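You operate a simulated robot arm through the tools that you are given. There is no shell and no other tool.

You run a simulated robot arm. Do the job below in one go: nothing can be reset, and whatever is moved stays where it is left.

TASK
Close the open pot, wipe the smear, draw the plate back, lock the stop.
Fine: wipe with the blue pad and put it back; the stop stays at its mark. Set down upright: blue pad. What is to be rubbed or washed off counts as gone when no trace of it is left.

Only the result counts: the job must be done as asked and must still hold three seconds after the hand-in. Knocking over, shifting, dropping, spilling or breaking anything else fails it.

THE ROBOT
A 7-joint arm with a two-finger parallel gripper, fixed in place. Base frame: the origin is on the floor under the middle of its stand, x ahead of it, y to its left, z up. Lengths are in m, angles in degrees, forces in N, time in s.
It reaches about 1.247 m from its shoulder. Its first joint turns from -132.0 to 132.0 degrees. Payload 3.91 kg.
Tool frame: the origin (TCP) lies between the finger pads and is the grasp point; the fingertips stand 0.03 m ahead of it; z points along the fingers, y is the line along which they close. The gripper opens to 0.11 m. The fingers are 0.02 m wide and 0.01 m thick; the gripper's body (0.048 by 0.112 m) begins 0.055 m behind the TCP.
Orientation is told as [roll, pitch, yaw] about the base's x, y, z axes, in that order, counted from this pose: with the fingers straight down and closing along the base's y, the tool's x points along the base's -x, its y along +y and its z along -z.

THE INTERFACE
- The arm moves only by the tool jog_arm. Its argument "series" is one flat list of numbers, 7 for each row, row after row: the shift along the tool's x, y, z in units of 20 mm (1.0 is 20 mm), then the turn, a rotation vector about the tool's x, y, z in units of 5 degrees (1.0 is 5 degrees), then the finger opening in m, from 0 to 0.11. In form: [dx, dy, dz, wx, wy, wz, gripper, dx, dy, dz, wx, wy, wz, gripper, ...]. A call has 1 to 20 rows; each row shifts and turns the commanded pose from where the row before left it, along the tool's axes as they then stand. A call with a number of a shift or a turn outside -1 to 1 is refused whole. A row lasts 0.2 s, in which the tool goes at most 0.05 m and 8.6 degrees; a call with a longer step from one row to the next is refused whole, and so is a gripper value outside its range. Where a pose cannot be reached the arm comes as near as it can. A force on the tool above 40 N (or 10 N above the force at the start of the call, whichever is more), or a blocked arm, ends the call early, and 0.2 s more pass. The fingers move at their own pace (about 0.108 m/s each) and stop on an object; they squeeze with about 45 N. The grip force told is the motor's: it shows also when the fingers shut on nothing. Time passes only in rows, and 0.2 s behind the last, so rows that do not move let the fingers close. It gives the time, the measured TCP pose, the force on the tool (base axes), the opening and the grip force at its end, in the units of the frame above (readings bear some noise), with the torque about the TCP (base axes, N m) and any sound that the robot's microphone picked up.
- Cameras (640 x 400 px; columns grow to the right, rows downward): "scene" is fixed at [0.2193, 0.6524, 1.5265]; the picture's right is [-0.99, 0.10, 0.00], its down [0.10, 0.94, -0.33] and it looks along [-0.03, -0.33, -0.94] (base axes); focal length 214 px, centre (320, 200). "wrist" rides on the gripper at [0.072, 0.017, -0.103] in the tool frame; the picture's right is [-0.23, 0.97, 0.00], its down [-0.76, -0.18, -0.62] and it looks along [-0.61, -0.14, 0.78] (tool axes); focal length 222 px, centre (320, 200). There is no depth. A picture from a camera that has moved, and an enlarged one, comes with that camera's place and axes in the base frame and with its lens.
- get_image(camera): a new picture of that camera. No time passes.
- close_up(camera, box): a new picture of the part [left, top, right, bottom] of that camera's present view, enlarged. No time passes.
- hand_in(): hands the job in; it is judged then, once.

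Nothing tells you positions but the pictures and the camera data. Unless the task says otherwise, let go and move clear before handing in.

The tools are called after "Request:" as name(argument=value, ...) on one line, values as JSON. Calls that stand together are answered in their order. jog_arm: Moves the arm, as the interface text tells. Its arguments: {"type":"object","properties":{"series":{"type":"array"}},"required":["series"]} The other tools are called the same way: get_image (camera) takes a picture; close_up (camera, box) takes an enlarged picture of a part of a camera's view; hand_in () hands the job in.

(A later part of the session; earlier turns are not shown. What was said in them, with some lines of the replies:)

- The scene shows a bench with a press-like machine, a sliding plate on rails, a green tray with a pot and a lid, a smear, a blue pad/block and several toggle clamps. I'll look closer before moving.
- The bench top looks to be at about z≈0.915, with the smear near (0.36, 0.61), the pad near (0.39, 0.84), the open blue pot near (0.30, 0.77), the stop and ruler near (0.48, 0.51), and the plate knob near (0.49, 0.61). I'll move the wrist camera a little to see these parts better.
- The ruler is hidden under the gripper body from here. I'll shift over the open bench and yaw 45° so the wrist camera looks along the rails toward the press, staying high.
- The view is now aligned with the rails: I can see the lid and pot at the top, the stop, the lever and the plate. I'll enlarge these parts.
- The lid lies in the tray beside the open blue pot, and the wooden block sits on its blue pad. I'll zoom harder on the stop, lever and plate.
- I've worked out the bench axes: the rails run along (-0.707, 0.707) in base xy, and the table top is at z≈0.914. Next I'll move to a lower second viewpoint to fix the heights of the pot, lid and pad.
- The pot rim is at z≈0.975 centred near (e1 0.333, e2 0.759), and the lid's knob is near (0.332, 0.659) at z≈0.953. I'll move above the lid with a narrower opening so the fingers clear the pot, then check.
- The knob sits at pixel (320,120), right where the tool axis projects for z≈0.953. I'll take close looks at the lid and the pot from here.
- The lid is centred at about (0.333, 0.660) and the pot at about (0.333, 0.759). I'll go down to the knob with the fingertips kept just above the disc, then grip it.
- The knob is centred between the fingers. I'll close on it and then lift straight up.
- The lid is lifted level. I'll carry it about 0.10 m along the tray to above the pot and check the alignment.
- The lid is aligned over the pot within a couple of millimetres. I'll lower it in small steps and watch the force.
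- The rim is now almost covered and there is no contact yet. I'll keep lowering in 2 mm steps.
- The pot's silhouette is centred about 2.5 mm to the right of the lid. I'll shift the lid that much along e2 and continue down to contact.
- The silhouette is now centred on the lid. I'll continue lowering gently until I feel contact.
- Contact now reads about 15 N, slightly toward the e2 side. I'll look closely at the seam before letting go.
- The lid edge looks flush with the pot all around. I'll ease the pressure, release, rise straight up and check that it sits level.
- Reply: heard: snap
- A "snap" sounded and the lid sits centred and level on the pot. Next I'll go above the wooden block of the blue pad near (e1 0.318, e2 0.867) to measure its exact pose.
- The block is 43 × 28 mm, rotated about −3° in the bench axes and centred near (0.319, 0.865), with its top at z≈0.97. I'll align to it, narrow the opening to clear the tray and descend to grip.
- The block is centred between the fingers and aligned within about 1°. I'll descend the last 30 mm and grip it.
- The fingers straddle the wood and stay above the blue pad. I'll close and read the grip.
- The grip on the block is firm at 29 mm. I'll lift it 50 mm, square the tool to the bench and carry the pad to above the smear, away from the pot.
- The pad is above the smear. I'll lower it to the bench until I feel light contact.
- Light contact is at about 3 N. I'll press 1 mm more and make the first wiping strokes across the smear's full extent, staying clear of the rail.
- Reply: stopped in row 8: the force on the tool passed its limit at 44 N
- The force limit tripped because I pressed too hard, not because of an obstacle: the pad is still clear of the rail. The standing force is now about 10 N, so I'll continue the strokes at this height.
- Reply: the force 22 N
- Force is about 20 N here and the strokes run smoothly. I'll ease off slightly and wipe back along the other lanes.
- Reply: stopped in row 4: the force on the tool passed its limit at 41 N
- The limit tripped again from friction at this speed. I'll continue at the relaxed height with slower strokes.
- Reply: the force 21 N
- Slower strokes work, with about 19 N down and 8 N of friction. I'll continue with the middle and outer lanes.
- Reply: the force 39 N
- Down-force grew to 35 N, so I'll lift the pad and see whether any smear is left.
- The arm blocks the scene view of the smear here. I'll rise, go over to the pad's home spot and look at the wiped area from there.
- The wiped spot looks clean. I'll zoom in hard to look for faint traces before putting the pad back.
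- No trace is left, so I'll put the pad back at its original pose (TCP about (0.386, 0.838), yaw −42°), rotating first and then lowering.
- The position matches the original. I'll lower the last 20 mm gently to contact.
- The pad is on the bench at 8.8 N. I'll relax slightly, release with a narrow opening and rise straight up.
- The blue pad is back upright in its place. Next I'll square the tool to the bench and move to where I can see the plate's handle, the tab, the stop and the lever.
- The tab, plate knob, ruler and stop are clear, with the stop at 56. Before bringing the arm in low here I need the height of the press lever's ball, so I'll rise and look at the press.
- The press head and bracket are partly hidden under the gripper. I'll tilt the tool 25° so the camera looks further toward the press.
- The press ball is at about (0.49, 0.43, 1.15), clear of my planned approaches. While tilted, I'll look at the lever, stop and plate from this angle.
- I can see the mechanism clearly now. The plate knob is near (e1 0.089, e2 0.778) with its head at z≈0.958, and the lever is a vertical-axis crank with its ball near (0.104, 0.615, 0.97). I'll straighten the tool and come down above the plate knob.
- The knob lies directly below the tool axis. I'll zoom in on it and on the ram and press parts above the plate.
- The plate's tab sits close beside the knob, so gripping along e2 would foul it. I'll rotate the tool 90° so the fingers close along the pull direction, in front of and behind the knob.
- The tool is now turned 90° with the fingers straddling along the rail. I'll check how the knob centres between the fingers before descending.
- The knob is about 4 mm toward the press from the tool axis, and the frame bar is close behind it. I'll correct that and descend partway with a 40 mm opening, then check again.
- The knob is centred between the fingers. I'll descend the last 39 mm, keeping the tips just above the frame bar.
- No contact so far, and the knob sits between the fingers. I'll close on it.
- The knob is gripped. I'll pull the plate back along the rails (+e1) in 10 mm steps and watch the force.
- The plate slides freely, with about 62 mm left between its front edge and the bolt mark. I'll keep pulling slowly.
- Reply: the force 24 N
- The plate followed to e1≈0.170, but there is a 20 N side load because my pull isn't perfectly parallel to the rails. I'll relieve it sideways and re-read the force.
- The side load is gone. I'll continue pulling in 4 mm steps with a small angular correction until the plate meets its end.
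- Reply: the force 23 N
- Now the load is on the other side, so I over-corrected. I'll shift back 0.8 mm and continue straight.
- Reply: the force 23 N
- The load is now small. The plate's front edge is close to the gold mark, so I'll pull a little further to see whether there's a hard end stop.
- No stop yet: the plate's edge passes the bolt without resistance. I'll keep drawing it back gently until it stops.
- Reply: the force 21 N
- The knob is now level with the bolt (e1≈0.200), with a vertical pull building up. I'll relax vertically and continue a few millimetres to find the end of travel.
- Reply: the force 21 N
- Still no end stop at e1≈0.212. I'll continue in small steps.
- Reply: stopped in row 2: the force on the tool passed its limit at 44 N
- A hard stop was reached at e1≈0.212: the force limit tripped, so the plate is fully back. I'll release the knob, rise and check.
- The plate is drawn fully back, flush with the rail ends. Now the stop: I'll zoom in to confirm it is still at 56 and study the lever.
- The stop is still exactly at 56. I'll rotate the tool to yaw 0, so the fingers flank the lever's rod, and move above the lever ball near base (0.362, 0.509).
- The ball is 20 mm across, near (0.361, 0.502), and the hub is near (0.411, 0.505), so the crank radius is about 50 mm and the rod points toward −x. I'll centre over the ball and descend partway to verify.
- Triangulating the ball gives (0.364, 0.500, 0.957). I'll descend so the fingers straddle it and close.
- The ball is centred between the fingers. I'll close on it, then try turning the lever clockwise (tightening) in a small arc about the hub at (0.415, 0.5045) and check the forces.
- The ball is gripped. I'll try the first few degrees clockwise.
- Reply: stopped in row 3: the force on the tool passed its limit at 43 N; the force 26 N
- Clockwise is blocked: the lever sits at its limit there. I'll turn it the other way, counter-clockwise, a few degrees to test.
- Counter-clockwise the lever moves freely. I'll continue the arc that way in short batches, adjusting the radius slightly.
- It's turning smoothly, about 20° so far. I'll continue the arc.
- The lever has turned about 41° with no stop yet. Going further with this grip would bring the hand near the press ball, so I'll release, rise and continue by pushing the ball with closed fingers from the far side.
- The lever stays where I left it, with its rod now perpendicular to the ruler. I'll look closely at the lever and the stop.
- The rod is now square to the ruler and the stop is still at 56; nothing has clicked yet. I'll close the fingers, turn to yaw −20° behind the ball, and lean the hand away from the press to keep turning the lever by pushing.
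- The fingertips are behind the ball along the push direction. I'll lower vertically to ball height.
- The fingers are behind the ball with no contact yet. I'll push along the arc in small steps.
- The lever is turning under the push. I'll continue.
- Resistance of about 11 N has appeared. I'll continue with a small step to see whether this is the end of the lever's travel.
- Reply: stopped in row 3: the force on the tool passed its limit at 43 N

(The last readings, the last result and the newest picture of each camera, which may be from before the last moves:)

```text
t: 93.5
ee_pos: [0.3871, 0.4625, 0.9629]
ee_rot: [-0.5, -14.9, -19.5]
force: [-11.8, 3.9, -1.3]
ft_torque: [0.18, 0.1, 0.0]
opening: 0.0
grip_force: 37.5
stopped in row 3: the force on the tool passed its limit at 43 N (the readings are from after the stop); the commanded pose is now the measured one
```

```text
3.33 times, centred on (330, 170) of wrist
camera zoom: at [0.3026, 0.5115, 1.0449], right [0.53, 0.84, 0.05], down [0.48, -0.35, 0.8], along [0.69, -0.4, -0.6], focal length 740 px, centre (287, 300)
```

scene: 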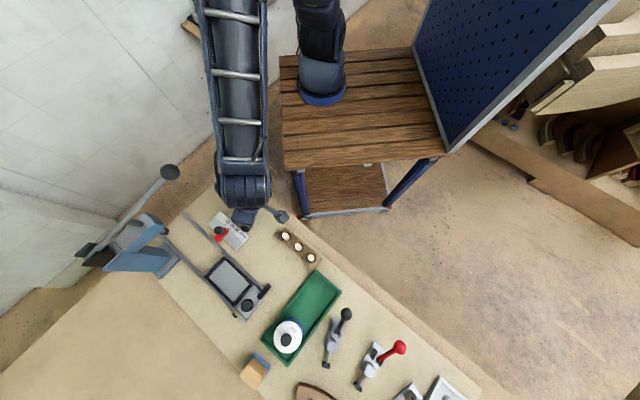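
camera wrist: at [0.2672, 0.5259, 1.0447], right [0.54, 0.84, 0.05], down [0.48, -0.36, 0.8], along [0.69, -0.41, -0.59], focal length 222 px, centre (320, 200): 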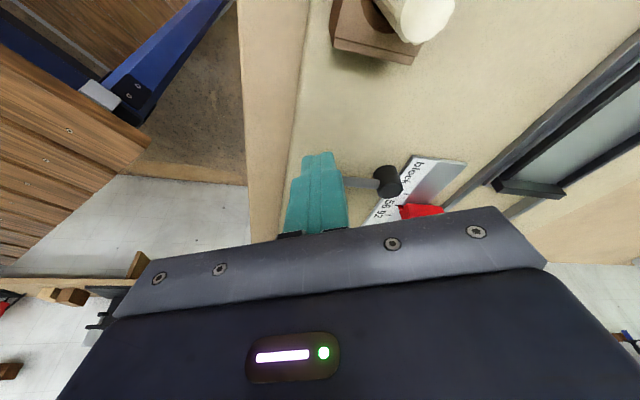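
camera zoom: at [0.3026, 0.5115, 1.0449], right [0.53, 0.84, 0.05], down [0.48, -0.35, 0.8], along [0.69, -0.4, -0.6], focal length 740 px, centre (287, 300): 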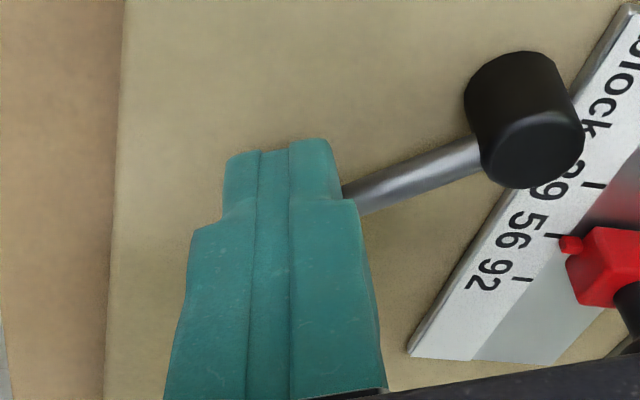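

The lever is firmly blocked now, about 80° from its starting limit, which looks like its locked end. I'll back off, rise and check the lever and the stop mark.

Request:
jog_arm(series=[0.5, 0, -0.13, 0, 0, 0, 0, 0.5, 0, -0.13, 0, 0, 0, 0, -0.259, 0, -0.966, 0, 0, 0, 0, -0.259, 0, -0.966, 0, 0, 0, 0, -0.259, 0, -0.966, 0, 0, 0, 0, -0.259, 0, -0.966, 0, 0, 0, 0, -0.259, 0, -0.966, 0, 0, 0, 0, -0.259, 0, -0.966, 0, 0, 0, 0])

Request:
get_image(camera="wrist")

Request:
close_up(camera="wrist", box=[290, 60, 430, 200])

Request:
get_image(camera="scene")

```text
t: 95.3
ee_pos: [0.3703, 0.47, 1.0861]
ee_rot: [-0.6, -15.1, -19.6]
force: [0.0, 0.3, 0.4]
ft_torque: [0.01, -0.01, -0.03]
opening: 0.0
grip_force: 37.5
```

```text
taken
camera wrist: at [0.284, 0.5199, 1.1666], right [0.54, 0.84, 0.05], down [0.48, -0.35, 0.8], along [0.69, -0.4, -0.6], focal length 222 px, centre (320, 200)
```

wrist: 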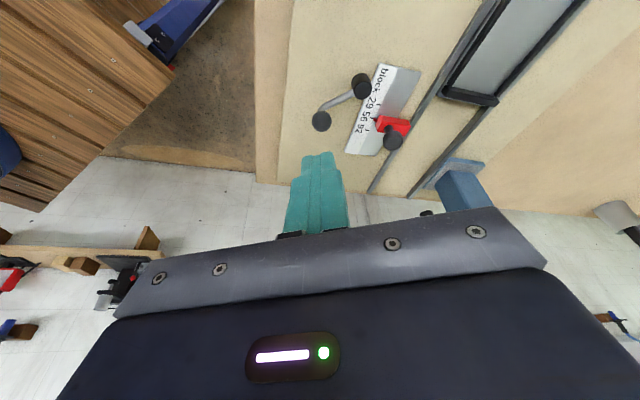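

```text
2.86 times, centred on (360, 130) of wrist
camera zoom: at [0.284, 0.5199, 1.1666], right [0.54, 0.84, 0.05], down [0.48, -0.35, 0.8], along [0.69, -0.4, -0.6], focal length 635 px, centre (206, 400)
```

zoom: 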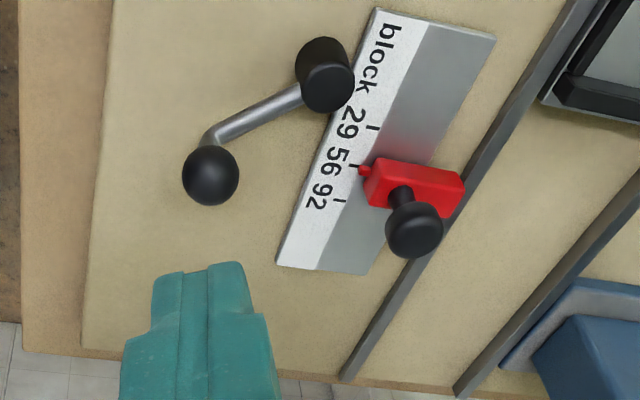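

```text
taken
```

scene: 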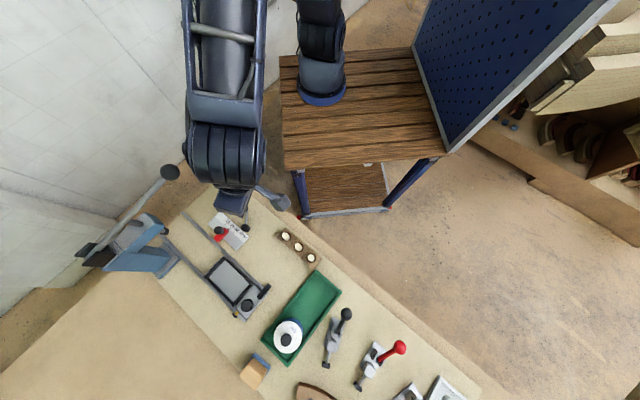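

The lever rests at its far limit (about 80° turned) and the stop is still exactly at 56. I'll straighten the tool and move the arm clear, then inspect everything once more.

Request:
jog_arm(series=[0, 0, 0, 0, 1, 0, 0.02, 0, 0, 0, 0, 1, 0, 0.02, 0, 0, 0, 0, 1, 0, 0.02, 0, 0, -1, 0, 0, 0, 0.02, 0, 0, -1, 0, 0, 0, 0.02, 0, 0, -1, 0, 0, 0, 0.02, 0, 0, -1, 0, 0, 0, 0.02, 0, 0, -1, 0, 0, 0, 0.02, 1, 0, 0, 0, 0, 0, 0.02, 1, 0, 0, 0, 0, 0, 0.02, 1, 0, 0, 0, 0, 0, 0.02, 1, 0, 0, 0, 0, 0, 0.02, 1, 0, 0, 0, 0, 0, 0.02, 1, 0, 0, 0, 0, 0, 0.02, 1, 0, 0, 0, 0, 0, 0.02, 1, 0, 0, 0, 0, 0, 0.02, 1, 0, 0, 0, 0, 0, 0.02])

Request:
get_image(camera="scene")

Request:
close_up(camera="scene", box=[160, 190, 300, 290])

Request:
close_up(camera="scene", box=[220, 260, 380, 400])

Request:
get_image(camera="wrist")

```text
t: 98.9
ee_pos: [0.2002, 0.5297, 1.183]
ee_rot: [-0.5, -0.1, -19.7]
force: [0.1, 0.4, 0.1]
ft_torque: [0.03, -0.02, 0.01]
opening: 0.0201
grip_force: 0.1
```

```text
taken
```

scene: 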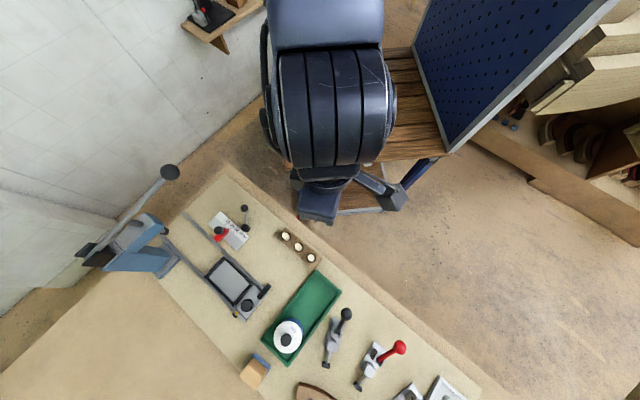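

```text
4.00 times, centred on (230, 240) of scene
camera zoom: at [0.2193, 0.6524, 1.5265], right [-0.99, 0.1, 0.0], down [0.1, 0.94, -0.33], along [-0.03, -0.33, -0.94], focal length 858 px, centre (680, 40)
```

zoom: 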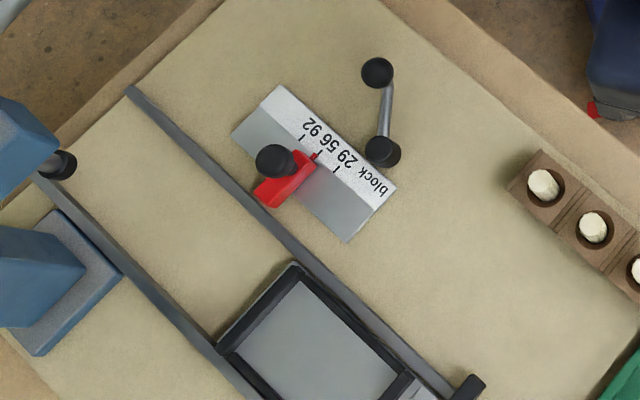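

```text
2.86 times, centred on (300, 330) of scene
camera zoom: at [0.2193, 0.6524, 1.5265], right [-0.99, 0.1, 0.0], down [0.1, 0.94, -0.33], along [-0.03, -0.33, -0.94], focal length 613 px, centre (377, -171)
```

zoom: 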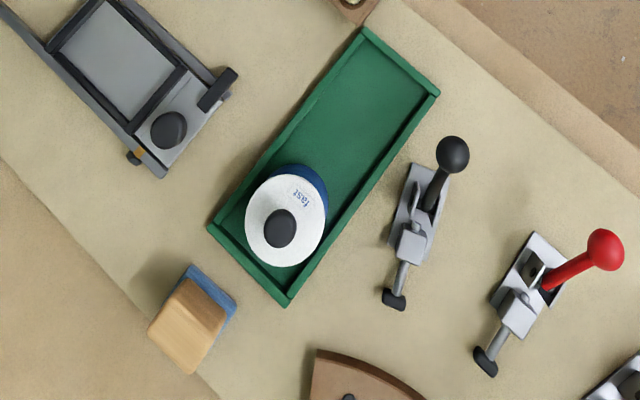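

```text
taken
camera wrist: at [0.137, 0.5709, 1.2865], right [0.54, 0.84, -0.01], down [0.66, -0.42, 0.63], along [0.52, -0.34, -0.78], focal length 222 px, centre (320, 200)
```

wrist: 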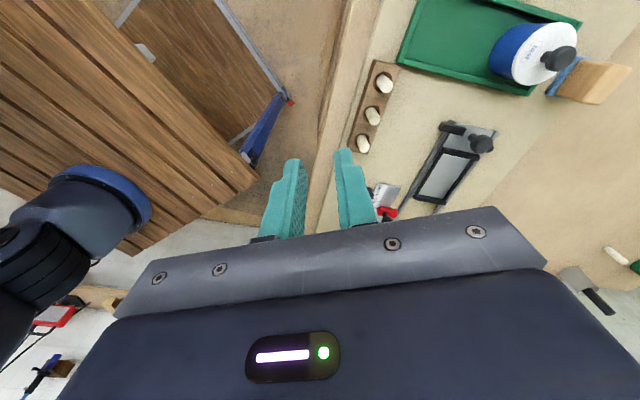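

Everything looks in place. As a last check I'll zoom hard on the wiped spot and on the seated lid.

Request:
close_up(camera="scene", box=[250, 246, 286, 282])

Request:
close_up(camera="wrist", box=[470, 0, 640, 120])

Request:
close_up(camera="scene", box=[205, 200, 265, 245])

```text
11.11 times, centred on (268, 264) of scene
camera zoom: at [0.2193, 0.6524, 1.5265], right [-0.99, 0.1, 0.0], down [0.1, 0.94, -0.33], along [-0.03, -0.33, -0.94], focal length 2383 px, centre (898, -511)
```

zoom: 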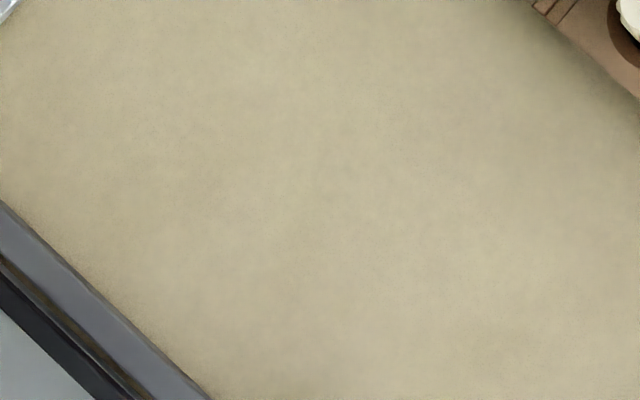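

```text
3.33 times, centred on (555, 60) of wrist
camera zoom: at [0.137, 0.5709, 1.2865], right [0.54, 0.84, -0.01], down [0.66, -0.42, 0.63], along [0.52, -0.34, -0.78], focal length 740 px, centre (-463, 667)
```

zoom: 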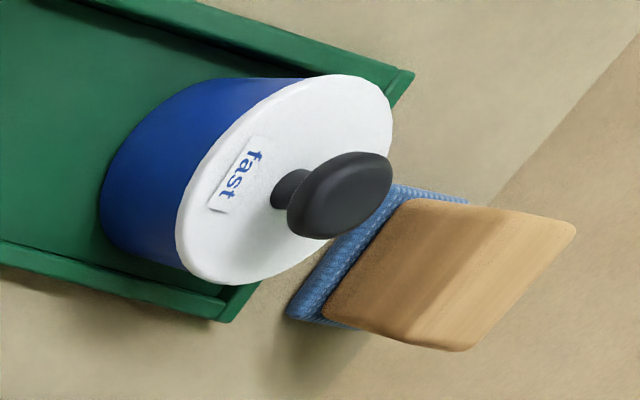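

```text
8.89 times, centred on (235, 222) of scene
camera zoom: at [0.2193, 0.6524, 1.5265], right [-0.99, 0.1, 0.0], down [0.1, 0.94, -0.33], along [-0.03, -0.33, -0.94], focal length 1906 px, centre (1076, 0)
```

zoom: 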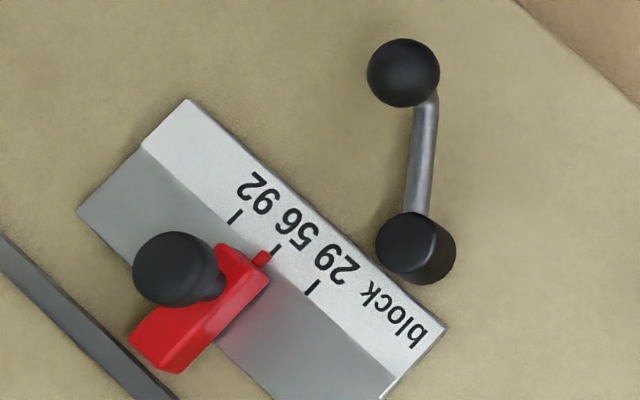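

The lid is seated flush on the pot and the bench shows no trace of the smear. The blue pad is upright in its place and the plate is fully back. The lever is at its locking end with the stop still at 56, and the arm is clear, so I'm handing in.

Request:
hand_in()

```text
The job is handed in.
```

I did all four parts of the job and handed it in; I don't have the verdict. In the last pictures everything else stood where it was, and the arm was clear with nothing in the gripper.

- **Pot:** the lid is seated flush on the blue pot. I heard a snap as I let go of it.
- **Smear:** I wiped it with the blue pad, and heavy zoom on the spot shows no trace left. The pad is back at its original place, upright.
- **Plate:** I drew it back along the rails until it hit a hard stop. Its front edge is now flush with the rail ends.
- **Stop:** I turned the lever about 80°, from one end of its travel to the other, where it blocked firmly. I took that as locked, since I heard no click to confirm it. The red stop still points at 56.

While wiping, pulling the plate and turning the lever, the force on the tool went slightly over its 40 N limit several times (41–44 N). Each time the arm stopped by itself, and I saw no damage.
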